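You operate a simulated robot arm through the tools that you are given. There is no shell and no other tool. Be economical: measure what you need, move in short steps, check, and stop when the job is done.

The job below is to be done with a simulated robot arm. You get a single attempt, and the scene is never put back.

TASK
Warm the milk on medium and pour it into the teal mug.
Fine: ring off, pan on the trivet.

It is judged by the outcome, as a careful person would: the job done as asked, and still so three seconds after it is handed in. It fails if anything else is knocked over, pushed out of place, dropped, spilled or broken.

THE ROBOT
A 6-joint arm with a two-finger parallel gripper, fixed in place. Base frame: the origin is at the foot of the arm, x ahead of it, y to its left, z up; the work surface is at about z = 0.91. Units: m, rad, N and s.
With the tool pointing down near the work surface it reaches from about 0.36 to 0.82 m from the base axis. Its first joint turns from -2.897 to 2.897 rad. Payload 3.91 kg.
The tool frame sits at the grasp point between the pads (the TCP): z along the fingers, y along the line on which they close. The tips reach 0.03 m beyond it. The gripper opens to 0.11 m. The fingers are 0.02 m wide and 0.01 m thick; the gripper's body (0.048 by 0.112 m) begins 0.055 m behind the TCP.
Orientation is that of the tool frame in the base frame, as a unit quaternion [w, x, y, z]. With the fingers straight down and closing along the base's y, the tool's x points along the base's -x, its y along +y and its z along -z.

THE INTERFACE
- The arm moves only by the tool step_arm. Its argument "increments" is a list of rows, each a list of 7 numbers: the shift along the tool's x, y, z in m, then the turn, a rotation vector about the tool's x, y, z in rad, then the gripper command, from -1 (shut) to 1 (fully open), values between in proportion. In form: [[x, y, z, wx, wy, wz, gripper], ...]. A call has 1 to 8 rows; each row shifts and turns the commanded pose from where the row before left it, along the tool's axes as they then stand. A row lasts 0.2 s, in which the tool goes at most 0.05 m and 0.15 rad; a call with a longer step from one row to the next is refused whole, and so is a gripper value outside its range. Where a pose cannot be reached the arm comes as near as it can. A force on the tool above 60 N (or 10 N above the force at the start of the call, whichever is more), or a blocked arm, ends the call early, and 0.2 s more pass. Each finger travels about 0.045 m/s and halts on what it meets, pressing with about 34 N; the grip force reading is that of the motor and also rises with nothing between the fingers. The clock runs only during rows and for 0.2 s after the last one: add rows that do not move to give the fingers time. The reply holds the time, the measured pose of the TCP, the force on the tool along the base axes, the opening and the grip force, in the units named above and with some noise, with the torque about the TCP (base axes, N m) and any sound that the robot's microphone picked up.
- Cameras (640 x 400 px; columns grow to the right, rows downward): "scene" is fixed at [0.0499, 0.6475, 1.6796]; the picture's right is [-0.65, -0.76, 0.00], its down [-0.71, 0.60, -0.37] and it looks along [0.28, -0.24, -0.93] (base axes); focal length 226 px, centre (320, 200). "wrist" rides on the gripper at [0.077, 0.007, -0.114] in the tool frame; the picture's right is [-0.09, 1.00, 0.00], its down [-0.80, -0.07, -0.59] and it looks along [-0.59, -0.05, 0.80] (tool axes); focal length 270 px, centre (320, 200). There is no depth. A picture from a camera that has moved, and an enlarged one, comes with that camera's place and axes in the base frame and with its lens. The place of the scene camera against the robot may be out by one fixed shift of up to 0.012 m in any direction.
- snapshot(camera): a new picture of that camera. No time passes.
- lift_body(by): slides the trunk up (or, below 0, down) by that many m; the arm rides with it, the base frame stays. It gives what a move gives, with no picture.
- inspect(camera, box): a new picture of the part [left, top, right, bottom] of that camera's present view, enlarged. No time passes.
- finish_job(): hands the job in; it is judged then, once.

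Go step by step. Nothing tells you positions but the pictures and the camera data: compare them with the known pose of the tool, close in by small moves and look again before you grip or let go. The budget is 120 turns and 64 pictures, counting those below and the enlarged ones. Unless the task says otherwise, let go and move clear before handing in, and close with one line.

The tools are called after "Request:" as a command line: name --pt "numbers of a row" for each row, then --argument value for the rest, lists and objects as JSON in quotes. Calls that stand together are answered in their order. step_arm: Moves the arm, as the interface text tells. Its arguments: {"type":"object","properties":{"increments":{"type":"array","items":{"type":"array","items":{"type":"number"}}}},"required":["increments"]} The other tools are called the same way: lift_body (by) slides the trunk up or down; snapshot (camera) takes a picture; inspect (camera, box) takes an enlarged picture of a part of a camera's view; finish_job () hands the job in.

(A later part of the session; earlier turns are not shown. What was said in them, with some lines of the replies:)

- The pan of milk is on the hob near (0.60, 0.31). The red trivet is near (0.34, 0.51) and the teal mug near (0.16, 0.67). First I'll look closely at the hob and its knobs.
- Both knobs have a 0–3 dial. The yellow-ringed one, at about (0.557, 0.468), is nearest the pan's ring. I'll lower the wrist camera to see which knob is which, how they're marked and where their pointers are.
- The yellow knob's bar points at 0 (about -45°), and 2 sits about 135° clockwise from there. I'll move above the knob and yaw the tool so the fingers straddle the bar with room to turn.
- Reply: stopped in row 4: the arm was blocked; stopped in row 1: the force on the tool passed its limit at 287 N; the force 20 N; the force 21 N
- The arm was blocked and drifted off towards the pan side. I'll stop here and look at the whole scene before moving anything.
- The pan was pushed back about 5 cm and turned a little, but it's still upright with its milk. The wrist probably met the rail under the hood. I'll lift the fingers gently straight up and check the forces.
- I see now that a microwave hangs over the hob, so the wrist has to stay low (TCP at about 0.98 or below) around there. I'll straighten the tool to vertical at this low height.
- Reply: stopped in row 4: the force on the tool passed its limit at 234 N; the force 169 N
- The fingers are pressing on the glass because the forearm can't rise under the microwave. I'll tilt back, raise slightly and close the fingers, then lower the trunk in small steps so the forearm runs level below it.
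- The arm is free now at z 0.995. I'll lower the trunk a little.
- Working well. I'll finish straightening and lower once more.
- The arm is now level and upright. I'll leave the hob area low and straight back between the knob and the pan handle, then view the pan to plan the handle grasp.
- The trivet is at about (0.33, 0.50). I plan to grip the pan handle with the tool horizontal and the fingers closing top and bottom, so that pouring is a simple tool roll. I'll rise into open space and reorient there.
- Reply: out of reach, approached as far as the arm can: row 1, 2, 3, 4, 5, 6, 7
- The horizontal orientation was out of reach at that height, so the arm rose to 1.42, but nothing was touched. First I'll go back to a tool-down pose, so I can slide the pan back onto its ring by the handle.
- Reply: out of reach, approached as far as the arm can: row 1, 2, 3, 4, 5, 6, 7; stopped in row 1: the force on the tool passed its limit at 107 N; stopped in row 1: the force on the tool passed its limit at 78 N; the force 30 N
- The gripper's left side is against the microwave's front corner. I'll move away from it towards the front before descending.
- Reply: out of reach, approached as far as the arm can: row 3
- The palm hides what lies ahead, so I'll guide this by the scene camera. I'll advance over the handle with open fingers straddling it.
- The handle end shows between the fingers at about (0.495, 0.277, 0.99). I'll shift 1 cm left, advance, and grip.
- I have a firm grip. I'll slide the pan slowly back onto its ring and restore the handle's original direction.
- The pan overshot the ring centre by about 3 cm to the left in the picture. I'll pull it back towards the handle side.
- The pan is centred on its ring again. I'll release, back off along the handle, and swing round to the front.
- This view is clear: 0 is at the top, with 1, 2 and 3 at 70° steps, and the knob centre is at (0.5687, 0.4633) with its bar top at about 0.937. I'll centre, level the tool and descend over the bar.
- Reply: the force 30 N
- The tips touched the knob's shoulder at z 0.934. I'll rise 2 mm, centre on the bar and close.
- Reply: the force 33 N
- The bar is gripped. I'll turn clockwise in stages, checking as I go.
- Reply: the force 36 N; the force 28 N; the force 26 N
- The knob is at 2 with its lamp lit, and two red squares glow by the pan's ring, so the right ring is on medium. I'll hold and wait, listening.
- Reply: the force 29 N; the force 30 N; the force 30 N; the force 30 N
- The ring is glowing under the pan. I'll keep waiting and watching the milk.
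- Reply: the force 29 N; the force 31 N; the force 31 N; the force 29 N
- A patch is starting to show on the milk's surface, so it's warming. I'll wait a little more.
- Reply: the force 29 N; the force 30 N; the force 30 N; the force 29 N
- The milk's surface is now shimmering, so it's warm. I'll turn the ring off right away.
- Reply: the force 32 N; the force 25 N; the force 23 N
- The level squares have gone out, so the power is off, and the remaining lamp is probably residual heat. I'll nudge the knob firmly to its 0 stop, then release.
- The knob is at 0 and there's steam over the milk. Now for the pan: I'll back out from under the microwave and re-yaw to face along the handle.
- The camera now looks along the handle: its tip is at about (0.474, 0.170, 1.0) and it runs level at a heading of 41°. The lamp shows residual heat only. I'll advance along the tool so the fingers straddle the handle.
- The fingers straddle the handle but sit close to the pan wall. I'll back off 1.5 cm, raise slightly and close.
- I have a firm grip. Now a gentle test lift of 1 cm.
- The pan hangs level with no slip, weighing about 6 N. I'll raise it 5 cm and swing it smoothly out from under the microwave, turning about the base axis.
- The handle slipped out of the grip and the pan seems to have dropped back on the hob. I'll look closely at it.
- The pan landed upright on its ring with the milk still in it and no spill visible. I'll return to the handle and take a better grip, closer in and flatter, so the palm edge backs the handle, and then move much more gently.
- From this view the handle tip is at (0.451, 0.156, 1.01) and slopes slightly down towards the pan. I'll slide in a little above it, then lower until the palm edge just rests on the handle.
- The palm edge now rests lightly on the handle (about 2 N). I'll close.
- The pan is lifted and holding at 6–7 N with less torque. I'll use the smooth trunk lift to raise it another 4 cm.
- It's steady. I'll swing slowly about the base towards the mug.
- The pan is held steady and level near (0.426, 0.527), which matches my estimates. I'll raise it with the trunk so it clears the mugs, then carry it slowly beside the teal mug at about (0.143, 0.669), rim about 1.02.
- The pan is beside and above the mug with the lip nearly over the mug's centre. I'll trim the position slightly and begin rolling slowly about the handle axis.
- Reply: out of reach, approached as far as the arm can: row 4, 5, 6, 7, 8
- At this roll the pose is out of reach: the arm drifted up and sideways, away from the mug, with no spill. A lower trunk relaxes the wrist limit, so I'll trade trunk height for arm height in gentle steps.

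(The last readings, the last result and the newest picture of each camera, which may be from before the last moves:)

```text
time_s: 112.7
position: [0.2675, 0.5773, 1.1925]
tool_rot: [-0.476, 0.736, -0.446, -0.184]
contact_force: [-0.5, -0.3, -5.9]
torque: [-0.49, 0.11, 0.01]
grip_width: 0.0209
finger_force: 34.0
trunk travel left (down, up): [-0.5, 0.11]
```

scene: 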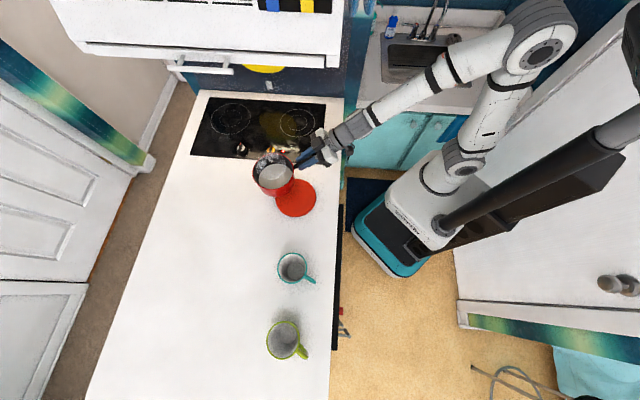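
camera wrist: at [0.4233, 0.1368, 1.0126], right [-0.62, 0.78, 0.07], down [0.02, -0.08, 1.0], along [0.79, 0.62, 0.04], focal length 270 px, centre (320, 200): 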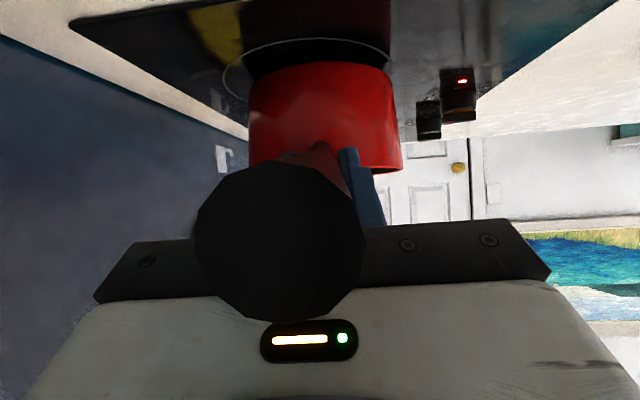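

Request:
step_arm --pt "-0.0035 -0.0027 -0.0024 0 0 0 -1" --pt "-0.007 -0.0054 -0.0047 0 0 0 -1" --pt "-0.007 -0.0054 -0.0047 0 0 0 -1" --pt "-0.007 -0.0054 -0.0047 0 0 0 -1" --pt "-0.007 -0.0054 -0.0047 0 0 0 -1" --pt "-0.007 -0.0054 -0.0047 0 0 0 -1" --pt "-0.007 -0.0054 -0.0047 0 0 0 -1" --pt "-0.0035 -0.0027 -0.0024 0 0 0 -1"

Request:
lift_body --by -0.1

Request:
step_arm --pt "-0.0035 -0.0027 -0.0024 0 0 0 -1" --pt "-0.007 -0.0054 -0.0047 0 0 0 -1" --pt "-0.007 -0.0054 -0.0047 0 0 0 -1" --pt "-0.007 -0.0054 -0.0047 0 0 0 -1" --pt "-0.007 -0.0054 -0.0047 0 0 0 -1" --pt "-0.007 -0.0054 -0.0047 0 0 0 -1" --pt "-0.007 -0.0054 -0.0047 0 0 0 -1" --pt "-0.0035 -0.0027 -0.0024 0 0 0 -1"

Request:
lift_body --by -0.07

```text
time_s: 114.5
position: [0.2664, 0.5791, 1.2608]
tool_rot: [-0.475, 0.736, -0.445, -0.186]
contact_force: [0.6, -0.2, -7.1]
torque: [-0.52, 0.06, 0.03]
grip_width: 0.0208
finger_force: 33.8
trunk travel left (down, up): [-0.5, 0.11]
```

```text
time_s: 115.8
position: [0.2667, 0.5792, 1.1613]
tool_rot: [-0.476, 0.735, -0.446, -0.184]
contact_force: [-0.6, -0.2, -6.7]
torque: [-0.52, 0.09, 0.01]
grip_width: 0.0212
finger_force: 34.3
trunk travel left (down, up): [-0.4, 0.21]
```

```text
time_s: 117.6
position: [0.2656, 0.5821, 1.2315]
tool_rot: [-0.475, 0.736, -0.446, -0.186]
contact_force: [-0.6, 1.1, -6.4]
torque: [-0.51, 0.06, 0.03]
grip_width: 0.021
finger_force: 34.4
trunk travel left (down, up): [-0.4, 0.21]
```

```text
time_s: 118.7
position: [0.2652, 0.5822, 1.16]
tool_rot: [-0.475, 0.736, -0.445, -0.186]
contact_force: [-0.5, -0.2, -5.5]
torque: [-0.52, 0.07, 0.0]
grip_width: 0.021
finger_force: 33.9
trunk travel left (down, up): [-0.33, 0.28]
```

Request:
step_arm --pt "-0.0035 -0.0027 -0.0024 0 0 0 -1" --pt "-0.007 -0.0054 -0.0047 0 0 0 -1" --pt "-0.007 -0.0054 -0.0047 0 0 0 -1" --pt "-0.007 -0.0054 -0.0047 0 0 0 -1" --pt "-0.007 -0.0054 -0.0047 0 0 0 -1" --pt "-0.007 -0.0054 -0.0047 0 0 0 -1" --pt "-0.007 -0.0054 -0.0047 0 0 0 -1" --pt "-0.007 -0.0054 -0.0047 0 0 0 -1"

Request:
lift_body --by -0.08

Request:
step_arm --pt "-0.0035 -0.0027 -0.0024 0 0 0 -1" --pt "-0.007 -0.0054 -0.0047 0 0 0 -1" --pt "-0.007 -0.0054 -0.0047 0 0 0 -1" --pt "-0.007 -0.0054 -0.0047 0 0 0 -1" --pt "-0.007 -0.0054 -0.0047 0 0 0 -1" --pt "-0.007 -0.0054 -0.0047 0 0 0 -1" --pt "-0.007 -0.0054 -0.0047 0 0 0 -1" --pt "-0.007 -0.0054 -0.0047 0 0 0 -1"

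Request:
lift_body --by -0.07

Request:
snapshot --camera "scene"

```text
time_s: 120.5
position: [0.2661, 0.5825, 1.2366]
tool_rot: [-0.475, 0.736, -0.445, -0.185]
contact_force: [0.1, 0.3, -5.8]
torque: [-0.51, 0.1, 0.02]
grip_width: 0.0213
finger_force: 34.2
trunk travel left (down, up): [-0.33, 0.28]
```

```text
time_s: 121.6
position: [0.2662, 0.582, 1.1558]
tool_rot: [-0.476, 0.735, -0.446, -0.187]
contact_force: [-0.8, -0.6, -5.3]
torque: [-0.51, 0.04, 0.03]
grip_width: 0.0211
finger_force: 34.3
trunk travel left (down, up): [-0.25, 0.36]
```

```text
time_s: 123.4
position: [0.2665, 0.5835, 1.2327]
tool_rot: [-0.475, 0.735, -0.446, -0.187]
contact_force: [-0.2, 0.1, -5.8]
torque: [-0.49, 0.07, -0.02]
grip_width: 0.0213
finger_force: 33.9
trunk travel left (down, up): [-0.25, 0.36]
```

```text
time_s: 124.5
position: [0.2669, 0.5823, 1.1622]
tool_rot: [-0.475, 0.735, -0.446, -0.187]
contact_force: [0.1, -0.5, -6.1]
torque: [-0.48, 0.06, 0.0]
grip_width: 0.0213
finger_force: 33.5
trunk travel left (down, up): [-0.18, 0.43]
```

```text
9 pictures are left
```

scene: 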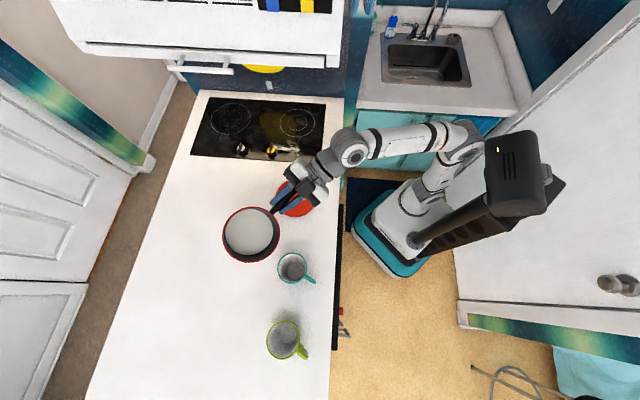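

The trunk is now low enough, so I'll bring the lip back over the mug.

Request:
step_arm --pt "-0.002 0.0042 -0.0019 0 0 0 -1" --pt "-0.0039 0.0084 -0.0038 0 0 0 -1" --pt "-0.0039 0.0084 -0.0038 0 0 0 -1" --pt "-0.0039 0.0084 -0.0038 0 0 0 -1" --pt "-0.002 0.0042 -0.0019 0 0 0 -1" --pt "0 0 0 0 0 0 -1"

Request:
inspect --camera "scene" --box '[220, 190, 360, 290]'

```text
time_s: 125.9
position: [0.228, 0.5735, 1.162]
tool_rot: [-0.475, 0.736, -0.445, -0.185]
contact_force: [-0.7, 0.1, -5.3]
torque: [-0.49, 0.07, -0.02]
grip_width: 0.0211
finger_force: 33.8
trunk travel left (down, up): [-0.18, 0.43]
```

```text
4.00 times, centred on (290, 240) of scene
camera zoom: at [0.0499, 0.6475, 1.6796], right [-0.65, -0.76, 0.0], down [-0.71, 0.6, -0.37], along [0.28, -0.24, -0.93], focal length 906 px, centre (440, 40)
```

zoom: 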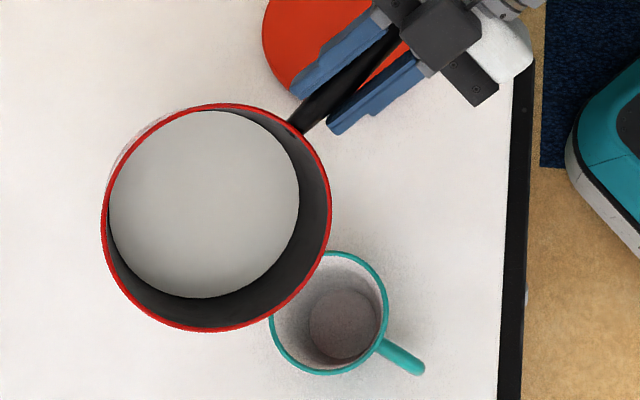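

The lip is over the mug, within a centimetre of its centre. I'll keep rolling slowly, holding the lip in place and watching the weight.

Request:
step_arm --pt "-0.00065 0.00096 -0.00044 0.0169 0 -0.0248 -1" --pt "-0.00065 0.00096 -0.00044 0.0169 0 -0.0248 -1" --pt "-0.00065 0.00096 -0.00044 0.0169 0 -0.0248 -1" --pt "-0.00065 0.00096 -0.00044 0.0169 0 -0.0248 -1" --pt "-0.00065 0.00096 -0.00044 0.0169 0 -0.0248 -1" --pt "-0.00065 0.00096 -0.00044 0.0169 0 -0.0248 -1" --pt "-0.00065 0.00096 -0.00044 0.0169 0 -0.0248 -1" --pt "-0.00065 0.00096 -0.00044 0.0169 0 -0.0248 -1"

```text
time_s: 127.7
position: [0.2178, 0.5717, 1.1624]
tool_rot: [-0.54, 0.742, -0.382, -0.106]
contact_force: [-1.0, 1.0, -5.4]
torque: [-0.48, 0.13, -0.02]
grip_width: 0.0212
finger_force: 33.7
trunk travel left (down, up): [-0.18, 0.43]
```

Request:
step_arm --pt "0.00035 0.0022 0.00026 0.0112 0 -0.0165 -1" --pt "0.00035 0.0022 0.00026 0.0112 0 -0.0165 -1" --pt "0.00035 0.0022 0.00026 0.0112 0 -0.0165 -1" --pt "0.00035 0.0022 0.00026 0.0112 0 -0.0165 -1" --pt "0.00035 0.0022 0.00026 0.0112 0 -0.0165 -1" --pt "0.00035 0.0022 0.00026 0.0112 0 -0.0165 -1" --pt "0.00035 0.0022 0.00026 0.0112 0 -0.0165 -1" --pt "0.00035 0.0022 0.00026 0.0112 0 -0.0165 -1"

Request:
inspect --camera "scene" --box '[220, 190, 360, 290]'

```text
time_s: 129.5
position: [0.2091, 0.5719, 1.1486]
tool_rot: [-0.578, 0.741, -0.336, -0.054]
contact_force: [-0.4, -0.3, -5.2]
torque: [-0.47, 0.13, -0.04]
grip_width: 0.0211
finger_force: 34.0
trunk travel left (down, up): [-0.18, 0.43]
```

```text
4.00 times, centred on (290, 240) of scene
camera zoom: at [0.0499, 0.6475, 1.6796], right [-0.65, -0.76, 0.0], down [-0.71, 0.6, -0.37], along [0.28, -0.24, -0.93], focal length 906 px, centre (440, 40)
```

zoom: 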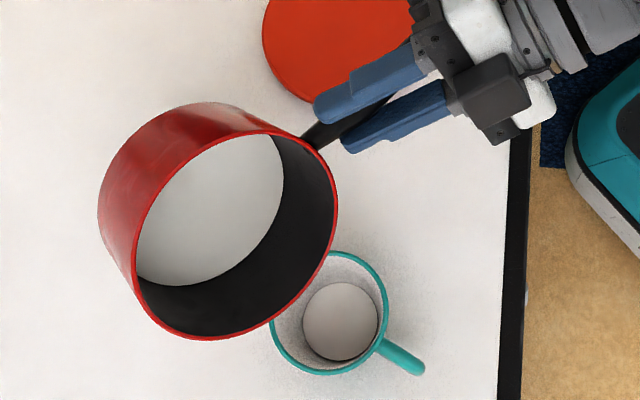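

Milk has started to show in the mug and nothing is spilled. I'll continue slowly.

Request:
step_arm --pt "-0.0004 0.00143 -0.00025 0.0112 0 -0.0165 -1" --pt "-0.0004 0.00143 -0.00025 0.0112 0 -0.0165 -1" --pt "-0.0004 0.00143 -0.00025 0.0112 0 -0.0165 -1" --pt "-0.0004 0.00143 -0.00025 0.0112 0 -0.0165 -1" --pt "-0.0004 0.00143 -0.00025 0.0112 0 -0.0165 -1" --pt "-0.0004 0.00143 -0.00025 0.0112 0 -0.0165 -1" --pt "-0.0004 0.00143 -0.00025 0.0112 0 -0.0165 -1" --pt "-0.0004 0.00143 -0.00025 0.0112 0 -0.0165 -1"

Request:
step_arm --pt "-0.001 0.0004 -0.0007 0.0112 0 -0.0165 -1" --pt "-0.001 0.0004 -0.0007 0.0112 0 -0.0165 -1" --pt "-0.001 0.0004 -0.0007 0.0112 0 -0.0165 -1" --pt "-0.001 0.0004 -0.0007 0.0112 0 -0.0165 -1" --pt "-0.001 0.0004 -0.0007 0.0112 0 -0.0165 -1" --pt "-0.001 0.0004 -0.0007 0.0112 0 -0.0165 -1" --pt "-0.001 0.0004 -0.0007 0.0112 0 -0.0165 -1" --pt "-0.001 0.0004 -0.0007 0.0112 0 -0.0165 -1"

Request:
inspect --camera "scene" --box '[220, 190, 360, 290]'

```text
time_s: 131.3
position: [0.2002, 0.5694, 1.139]
tool_rot: [-0.613, 0.735, -0.289, -0.001]
contact_force: [-0.1, 0.7, -5.3]
torque: [-0.4, 0.14, 0.0]
grip_width: 0.021
finger_force: 34.0
trunk travel left (down, up): [-0.18, 0.43]
```

```text
time_s: 133.1
position: [0.191, 0.5687, 1.1386]
tool_rot: [-0.644, 0.725, -0.239, 0.054]
contact_force: [-0.1, -0.6, -5.1]
torque: [-0.39, 0.14, 0.0]
grip_width: 0.0211
finger_force: 33.4
trunk travel left (down, up): [-0.18, 0.43]
```

```text
4.00 times, centred on (290, 240) of scene
camera zoom: at [0.0499, 0.6475, 1.6796], right [-0.65, -0.76, 0.0], down [-0.71, 0.6, -0.37], along [0.28, -0.24, -0.93], focal length 906 px, centre (440, 40)
```

zoom: 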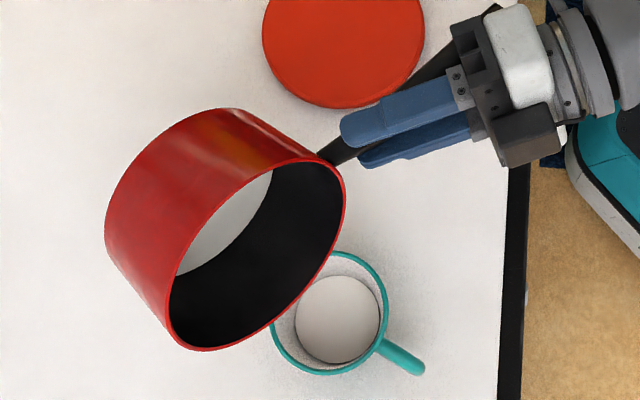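

Request:
step_arm --pt "-0.0013 0.0003 -0.0009 0.014 0 -0.0207 -1" --pt "-0.0013 0.0003 -0.0009 0.014 0 -0.0207 -1" --pt "-0.0013 0.0003 -0.0009 0.014 0 -0.0207 -1" --pt "-0.0013 0.0003 -0.0009 0.014 0 -0.0207 -1" --pt "-0.0013 0.0003 -0.0009 0.014 0 -0.0207 -1" --pt "-0.0013 0.0003 -0.0009 0.014 0 -0.0207 -1" --pt "-0.0013 0.0003 -0.0009 0.014 0 -0.0207 -1" --pt "-0.0013 0.0003 -0.0009 0.014 0 -0.0207 -1"

Request:
step_arm --pt "-0.0013 0 -0.0009 0.014 0 -0.0207 -1" --pt "-0.0013 0 -0.0009 0.014 0 -0.0207 -1" --pt "-0.0013 0 -0.0009 0.014 0 -0.0207 -1" --pt "-0.0013 0 -0.0009 0.014 0 -0.0207 -1" --pt "-0.0013 0 -0.0009 0.014 0 -0.0207 -1" --pt "-0.0013 0 -0.0009 0.014 0 -0.0207 -1" --pt "-0.0013 0 -0.0009 0.014 0 -0.0207 -1" --pt "-0.0013 0 -0.0009 0.014 0 -0.0207 -1"

Request:
inspect --camera "scene" --box '[220, 190, 360, 290]'

```text
time_s: 134.9
position: [0.1781, 0.5654, 1.1402]
tool_rot: [-0.677, 0.705, -0.175, 0.12]
contact_force: [-0.2, -0.4, -4.2]
torque: [-0.31, 0.13, 0.0]
grip_width: 0.0212
finger_force: 34.1
trunk travel left (down, up): [-0.18, 0.43]
```

```text
time_s: 136.7
position: [0.1655, 0.5628, 1.1413]
tool_rot: [0.703, -0.678, 0.109, -0.185]
contact_force: [-0.4, 0.3, -4.9]
torque: [-0.34, 0.18, -0.01]
grip_width: 0.0211
finger_force: 33.8
trunk travel left (down, up): [-0.18, 0.43]
```

```text
4.00 times, centred on (290, 240) of scene
camera zoom: at [0.0499, 0.6475, 1.6796], right [-0.65, -0.76, 0.0], down [-0.71, 0.6, -0.37], along [0.28, -0.24, -0.93], focal length 906 px, centre (440, 40)
```

zoom: 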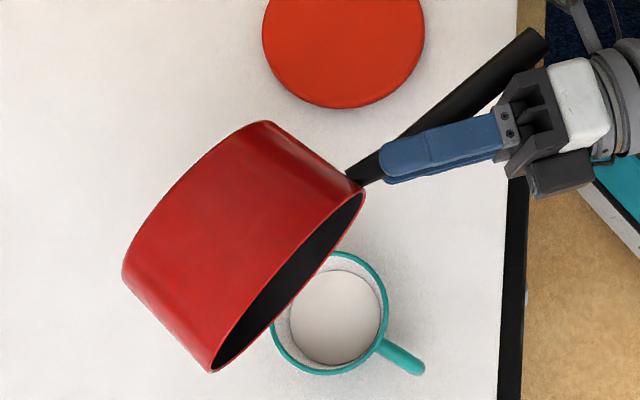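

Most of the milk is in the mug. I'll tilt a little past horizontal to drain it, nudging the lip back towards the mug's centre.

Request:
step_arm --pt "-0.002 -0.0005 -0.0014 0.0112 0 -0.0165 -1" --pt "-0.002 -0.0005 -0.0014 0.0112 0 -0.0165 -1" --pt "-0.002 -0.0005 -0.0014 0.0112 0 -0.0165 -1" --pt "-0.002 -0.0005 -0.0014 0.0112 0 -0.0165 -1" --pt "-0.002 -0.0005 -0.0014 0.0112 0 -0.0165 -1" --pt "-0.002 -0.0005 -0.0014 0.0112 0 -0.0165 -1" --pt "-0.002 -0.0005 -0.0014 0.0112 0 -0.0165 -1" --pt "-0.002 -0.0005 -0.0014 0.0112 0 -0.0165 -1"

Request:
step_arm --pt "-0.001 -0.0004 -0.0007 0.014 0 -0.0207 -1" --pt "-0.001 -0.0004 -0.0007 0.014 0 -0.0207 -1" --pt "-0.001 -0.0004 -0.0007 0.014 0 -0.0207 -1" --pt "-0.001 -0.0004 -0.0007 0.014 0 -0.0207 -1" --pt "-0.001 -0.0004 -0.0007 0.014 0 -0.0207 -1" --pt "0 0 0 0 0 0 -1" --pt "0 0 0 0 0 0 -1" --pt "0 0 0 0 0 0 -1"

Request:
inspect --camera "scene" --box '[220, 190, 360, 290]'

```text
time_s: 138.5
position: [0.146, 0.5593, 1.1409]
tool_rot: [0.719, -0.652, 0.055, -0.236]
contact_force: [0.1, -0.1, -3.7]
torque: [-0.3, 0.15, 0.0]
grip_width: 0.0208
finger_force: 33.6
trunk travel left (down, up): [-0.18, 0.43]
```

```text
time_s: 140.3
position: [0.1383, 0.5576, 1.1409]
tool_rot: [0.727, -0.629, 0.013, -0.275]
contact_force: [-0.4, 1.0, -5.0]
torque: [-0.31, 0.14, 0.02]
grip_width: 0.0211
finger_force: 34.3
trunk travel left (down, up): [-0.18, 0.43]
```

```text
4.00 times, centred on (290, 240) of scene
camera zoom: at [0.0499, 0.6475, 1.6796], right [-0.65, -0.76, 0.0], down [-0.71, 0.6, -0.37], along [0.28, -0.24, -0.93], focal length 906 px, centre (440, 40)
```

zoom: 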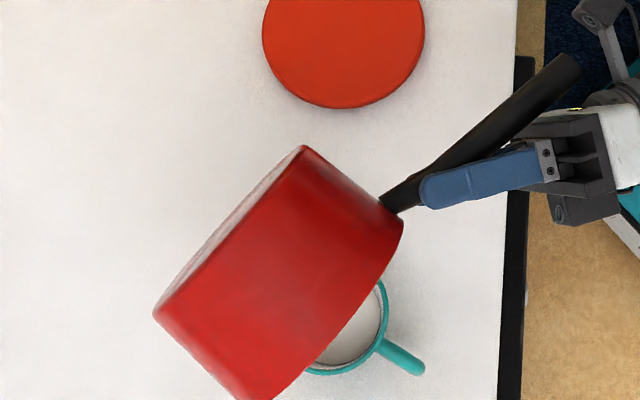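

The pan is empty: the torque is steady and all the milk is in the mug. I'll raise a little and roll the pan back upright.

Request:
step_arm --pt "0.0033 -0.0092 0.0022 0 0 0 -1" --pt "0.0033 -0.0092 0.0022 0 0 0 -1" --pt "0.0038 0.002 0.0026 -0.0278 0 0.041 -1" --pt "0.0039 0.0015 0.0027 -0.0556 0 0.0819 -1" --pt "0.004 0.001 0.0027 -0.0556 0 0.0819 -1" --pt "0.0041 0.0005 0.0028 -0.0556 0 0.0819 -1" --pt "0.0041 0 0.0028 -0.0556 0 0.0819 -1" --pt "0.0041 -0.0004 0.0028 -0.0556 0 0.0819 -1"

Request:
step_arm --pt "0.004 -0.0009 0.0027 -0.0556 0 0.0819 -1" --pt "0.004 -0.0014 0.0027 -0.0556 0 0.0819 -1" --pt "0.0038 -0.0019 0.0026 -0.0556 0 0.0819 -1" --pt "0.0037 -0.0023 0.0025 -0.0556 0 0.0819 -1" --pt "0.0035 -0.0027 0.0024 -0.0556 0 0.0819 -1" --pt "0.0032 -0.0031 0.0022 -0.0556 0 0.0819 -1" --pt "0.0029 -0.0035 0.002 -0.0556 0 0.0819 -1"

```text
time_s: 142.1
position: [0.1681, 0.5648, 1.1617]
tool_rot: [-0.666, 0.713, -0.195, 0.099]
contact_force: [-0.2, 0.1, -3.9]
torque: [-0.35, 0.12, 0.02]
grip_width: 0.0211
finger_force: 34.6
trunk travel left (down, up): [-0.18, 0.43]
```

```text
time_s: 143.7
position: [0.2042, 0.5699, 1.1628]
tool_rot: [-0.519, 0.743, -0.402, -0.13]
contact_force: [-0.2, 0.7, -4.1]
torque: [-0.26, 0.07, -0.01]
grip_width: 0.0208
finger_force: 33.7
trunk travel left (down, up): [-0.18, 0.43]
```

Request:
step_arm --pt "0.0026 -0.0039 0.0018 -0.0556 0 0.0819 -1" --pt "0.0023 -0.0042 0.0016 -0.0556 0 0.0819 -1" --pt "0.002 -0.0044 0.0013 -0.0556 0 0.0819 -1" --pt "0.0016 -0.0046 0.0011 -0.0556 0 0.0819 -1" --pt "0.0012 -0.0048 0.0008 -0.0556 0 0.0819 -1" --pt "0.0008 -0.0049 0.0006 -0.0556 0 0.0819 -1" --pt "0.0004 -0.005 0.0003 -0.0556 0 0.0819 -1" --pt "0 0 0 -0.0197 0 0.029 -1"

Request:
snapshot --camera "scene"

```text
time_s: 145.5
position: [0.2395, 0.5756, 1.1647]
tool_rot: [-0.299, 0.68, -0.568, -0.355]
contact_force: [0.2, -0.6, -4.7]
torque: [-0.27, -0.08, 0.0]
grip_width: 0.0209
finger_force: 34.3
trunk travel left (down, up): [-0.18, 0.43]
```

```text
3 pictures are left
```

scene: 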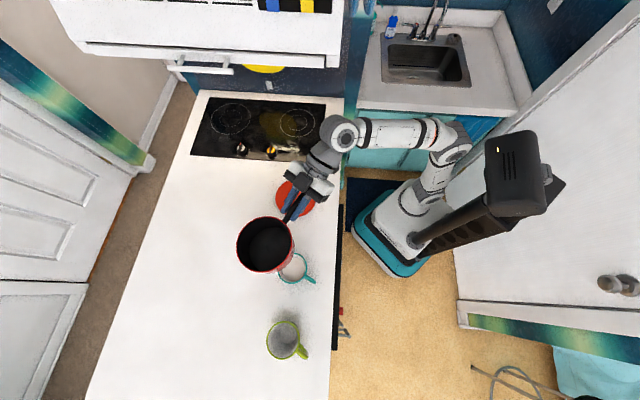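

The milk is in the teal mug, the pan is upright and empty, and nothing is spilled. I'll carry the pan to above the red trivet at about (0.34, 0.513).

Request:
step_arm --pt "0.0028 -0.002 -0.004 0.0072 0 0.0049 -1" --pt "0.0055 -0.004 -0.0081 0.0144 0 0.0098 -1" --pt "0.0055 -0.004 -0.0081 0.0144 0 0.0098 -1" --pt "0.0055 -0.004 -0.0081 0.0144 0 0.0098 -1" --pt "0.0053 -0.0046 -0.0079 0.0144 0 0.0098 -1" --pt "0.0053 -0.0046 -0.0079 0.0144 0 0.0098 -1" --pt "0.0053 -0.0046 -0.0079 0.0144 0 0.0098 -1" --pt "0.0053 -0.0046 -0.0079 0.0144 0 0.0098 -1"

Request:
step_arm --pt "0.0052 -0.0053 -0.0076 0.0144 0 0.0098 -1" --pt "0.0052 -0.0053 -0.0076 0.0144 0 0.0098 -1" --pt "0.0052 -0.0053 -0.0076 0.0144 0 0.0098 -1" --pt "0.0052 -0.0053 -0.0076 0.0144 0 0.0098 -1" --pt "0.0049 -0.0059 -0.0073 0.0144 0 0.0098 -1" --pt "0.0049 -0.0059 -0.0073 0.0144 0 0.0098 -1" --pt "0.0049 -0.0059 -0.0073 0.0144 0 0.0098 -1" --pt "0.0049 -0.0059 -0.0073 0.0144 0 0.0098 -1"

```text
time_s: 147.3
position: [0.278, 0.5085, 1.1651]
tool_rot: [-0.323, 0.641, -0.611, -0.334]
contact_force: [-0.7, 0.5, -3.7]
torque: [-0.31, -0.04, -0.01]
grip_width: 0.021
finger_force: 33.4
trunk travel left (down, up): [-0.18, 0.43]
```

```text
time_s: 149.1
position: [0.3221, 0.4355, 1.1667]
tool_rot: [0.345, -0.597, 0.655, 0.309]
contact_force: [0.5, 0.3, -4.3]
torque: [-0.29, 0.01, 0.03]
grip_width: 0.021
finger_force: 34.1
trunk travel left (down, up): [-0.18, 0.43]
```

Request:
step_arm --pt "0.0048 -0.0064 -0.007 0.0144 0 0.0098 -1" --pt "0.0048 -0.0064 -0.007 0.0144 0 0.0098 -1" --pt "0.0024 -0.0032 -0.0035 0.0072 0 0.0049 -1" --pt "0 0 0 0 0 0 -1"

Request:
lift_body --by -0.12

Request:
inspect --camera "scene" --box '[240, 140, 360, 230]'

```text
time_s: 150.1
position: [0.3364, 0.4124, 1.167]
tool_rot: [0.352, -0.583, 0.667, 0.303]
contact_force: [0.5, 1.2, -4.4]
torque: [-0.29, 0.03, -0.03]
grip_width: 0.0212
finger_force: 34.0
trunk travel left (down, up): [-0.18, 0.43]
```

```text
time_s: 151.6
position: [0.3358, 0.4105, 1.0461]
tool_rot: [0.352, -0.583, 0.666, 0.303]
contact_force: [-0.5, 0.1, -3.7]
torque: [-0.29, 0.06, 0.01]
grip_width: 0.0213
finger_force: 34.0
trunk travel left (down, up): [-0.06, 0.55]
```

```text
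4.44 times, centred on (300, 185) of scene
camera zoom: at [0.0499, 0.6475, 1.6796], right [-0.65, -0.76, 0.0], down [-0.71, 0.6, -0.37], along [0.28, -0.24, -0.93], focal length 1006 px, centre (409, 267)
```

zoom: 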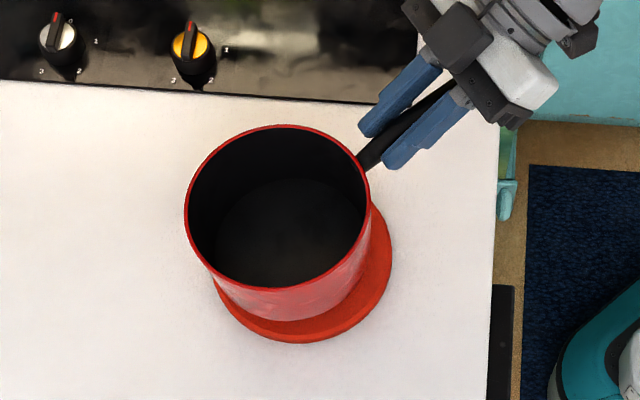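

The residual-heat lamp has gone out and the pan hovers over the trivet about 1 cm off-centre. I'll trim the position and lower.

Request:
step_arm --pt "0.0027 -0.0022 -0.004 0 0 0 -1" --pt "0.0026 -0.0022 -0.0039 0 0 0 -1" --pt "0 0 0 0 0 0 -1"

Request:
lift_body --by -0.028

Request:
lift_body --by -0.004

```text
time_s: 152.4
position: [0.3405, 0.402, 1.0454]
tool_rot: [0.352, -0.583, 0.667, 0.303]
contact_force: [-0.9, -0.3, -4.4]
torque: [-0.3, 0.03, 0.01]
grip_width: 0.0209
finger_force: 33.4
trunk travel left (down, up): [-0.06, 0.55]
```

```text
time_s: 153.2
position: [0.3391, 0.4018, 1.0193]
tool_rot: [0.353, -0.582, 0.667, 0.303]
contact_force: [-0.8, 1.4, -1.5]
torque: [0.14, -0.16, 0.07]
grip_width: 0.0212
finger_force: 33.9
trunk travel left (down, up): [-0.032, 0.578]
```

```text
time_s: 153.7
position: [0.3389, 0.401, 1.0152]
tool_rot: [0.353, -0.583, 0.666, 0.303]
contact_force: [-4.2, -3.2, 4.2]
torque: [0.44, -0.13, 0.28]
grip_width: 0.021
finger_force: 34.1
trunk travel left (down, up): [-0.028, 0.582]
```

The pan has touched down on the trivet. I'll ease up a hair, open, and check before withdrawing.

Request:
step_arm --pt "-0.0012 0 -0.0008 0 0 0 -1" --pt "0 0 0 0 0 0 -0.7" --pt "0 0 0 0 0 0 -0.4" --pt "0 0 0 0 0 0 -0.1" --pt "0 0 0 0 0 0 0.1" --pt "0 0 0 0 0 0 0.1"

Request:
inspect --camera "scene" --box '[240, 140, 360, 230]'

```text
time_s: 155.1
position: [0.3405, 0.4024, 1.0156]
tool_rot: [0.352, -0.583, 0.667, 0.303]
contact_force: [-0.5, -0.1, 0.1]
torque: [0.0, 0.03, 0.0]
grip_width: 0.0609
finger_force: 0.0
trunk travel left (down, up): [-0.028, 0.582]
```

```text
4.44 times, centred on (300, 185) of scene
camera zoom: at [0.0499, 0.6475, 1.6796], right [-0.65, -0.76, 0.0], down [-0.71, 0.6, -0.37], along [0.28, -0.24, -0.93], focal length 1006 px, centre (409, 267)
```

zoom: 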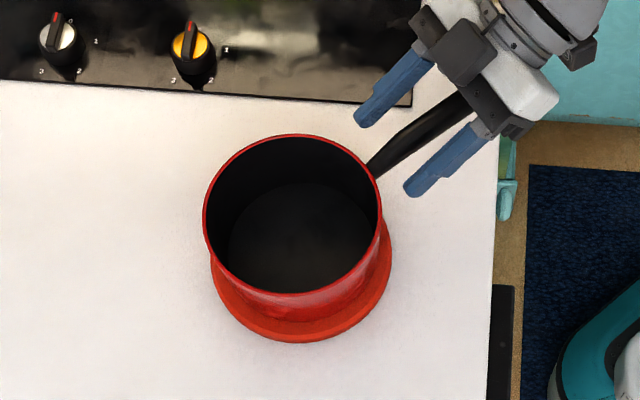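

The pan sits centred on the trivet and is released. I'll rise straight up with the trunk to clear the handle.

Request:
lift_body --by 0.2

Request:
snapshot --camera "scene"

```text
time_s: 157.2
position: [0.3392, 0.4022, 1.2179]
tool_rot: [0.351, -0.583, 0.667, 0.303]
contact_force: [0.0, 0.2, -0.4]
torque: [-0.03, 0.01, 0.0]
grip_width: 0.0605
finger_force: 0.1
trunk travel left (down, up): [-0.228, 0.382]
```

```text
0 pictures are left
```

scene: 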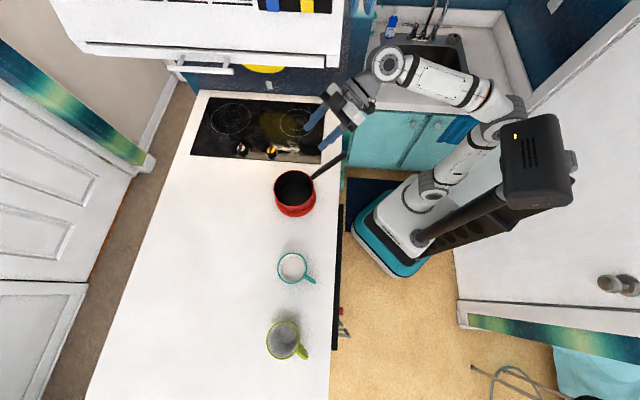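

The last picture shows the milk in the teal mug, the pan on the trivet, the knob at 0 and the arm clear, so I'm handing in.

Request:
finish_job

```text
The job is handed in.
```

The milk was warmed on medium and poured into the teal mug, the ring is off and the pan is on the trivet. Along the way I bumped the pan about 5 cm, and on the first lift it slipped a few centimetres back onto its ring; I saw no spill either time.
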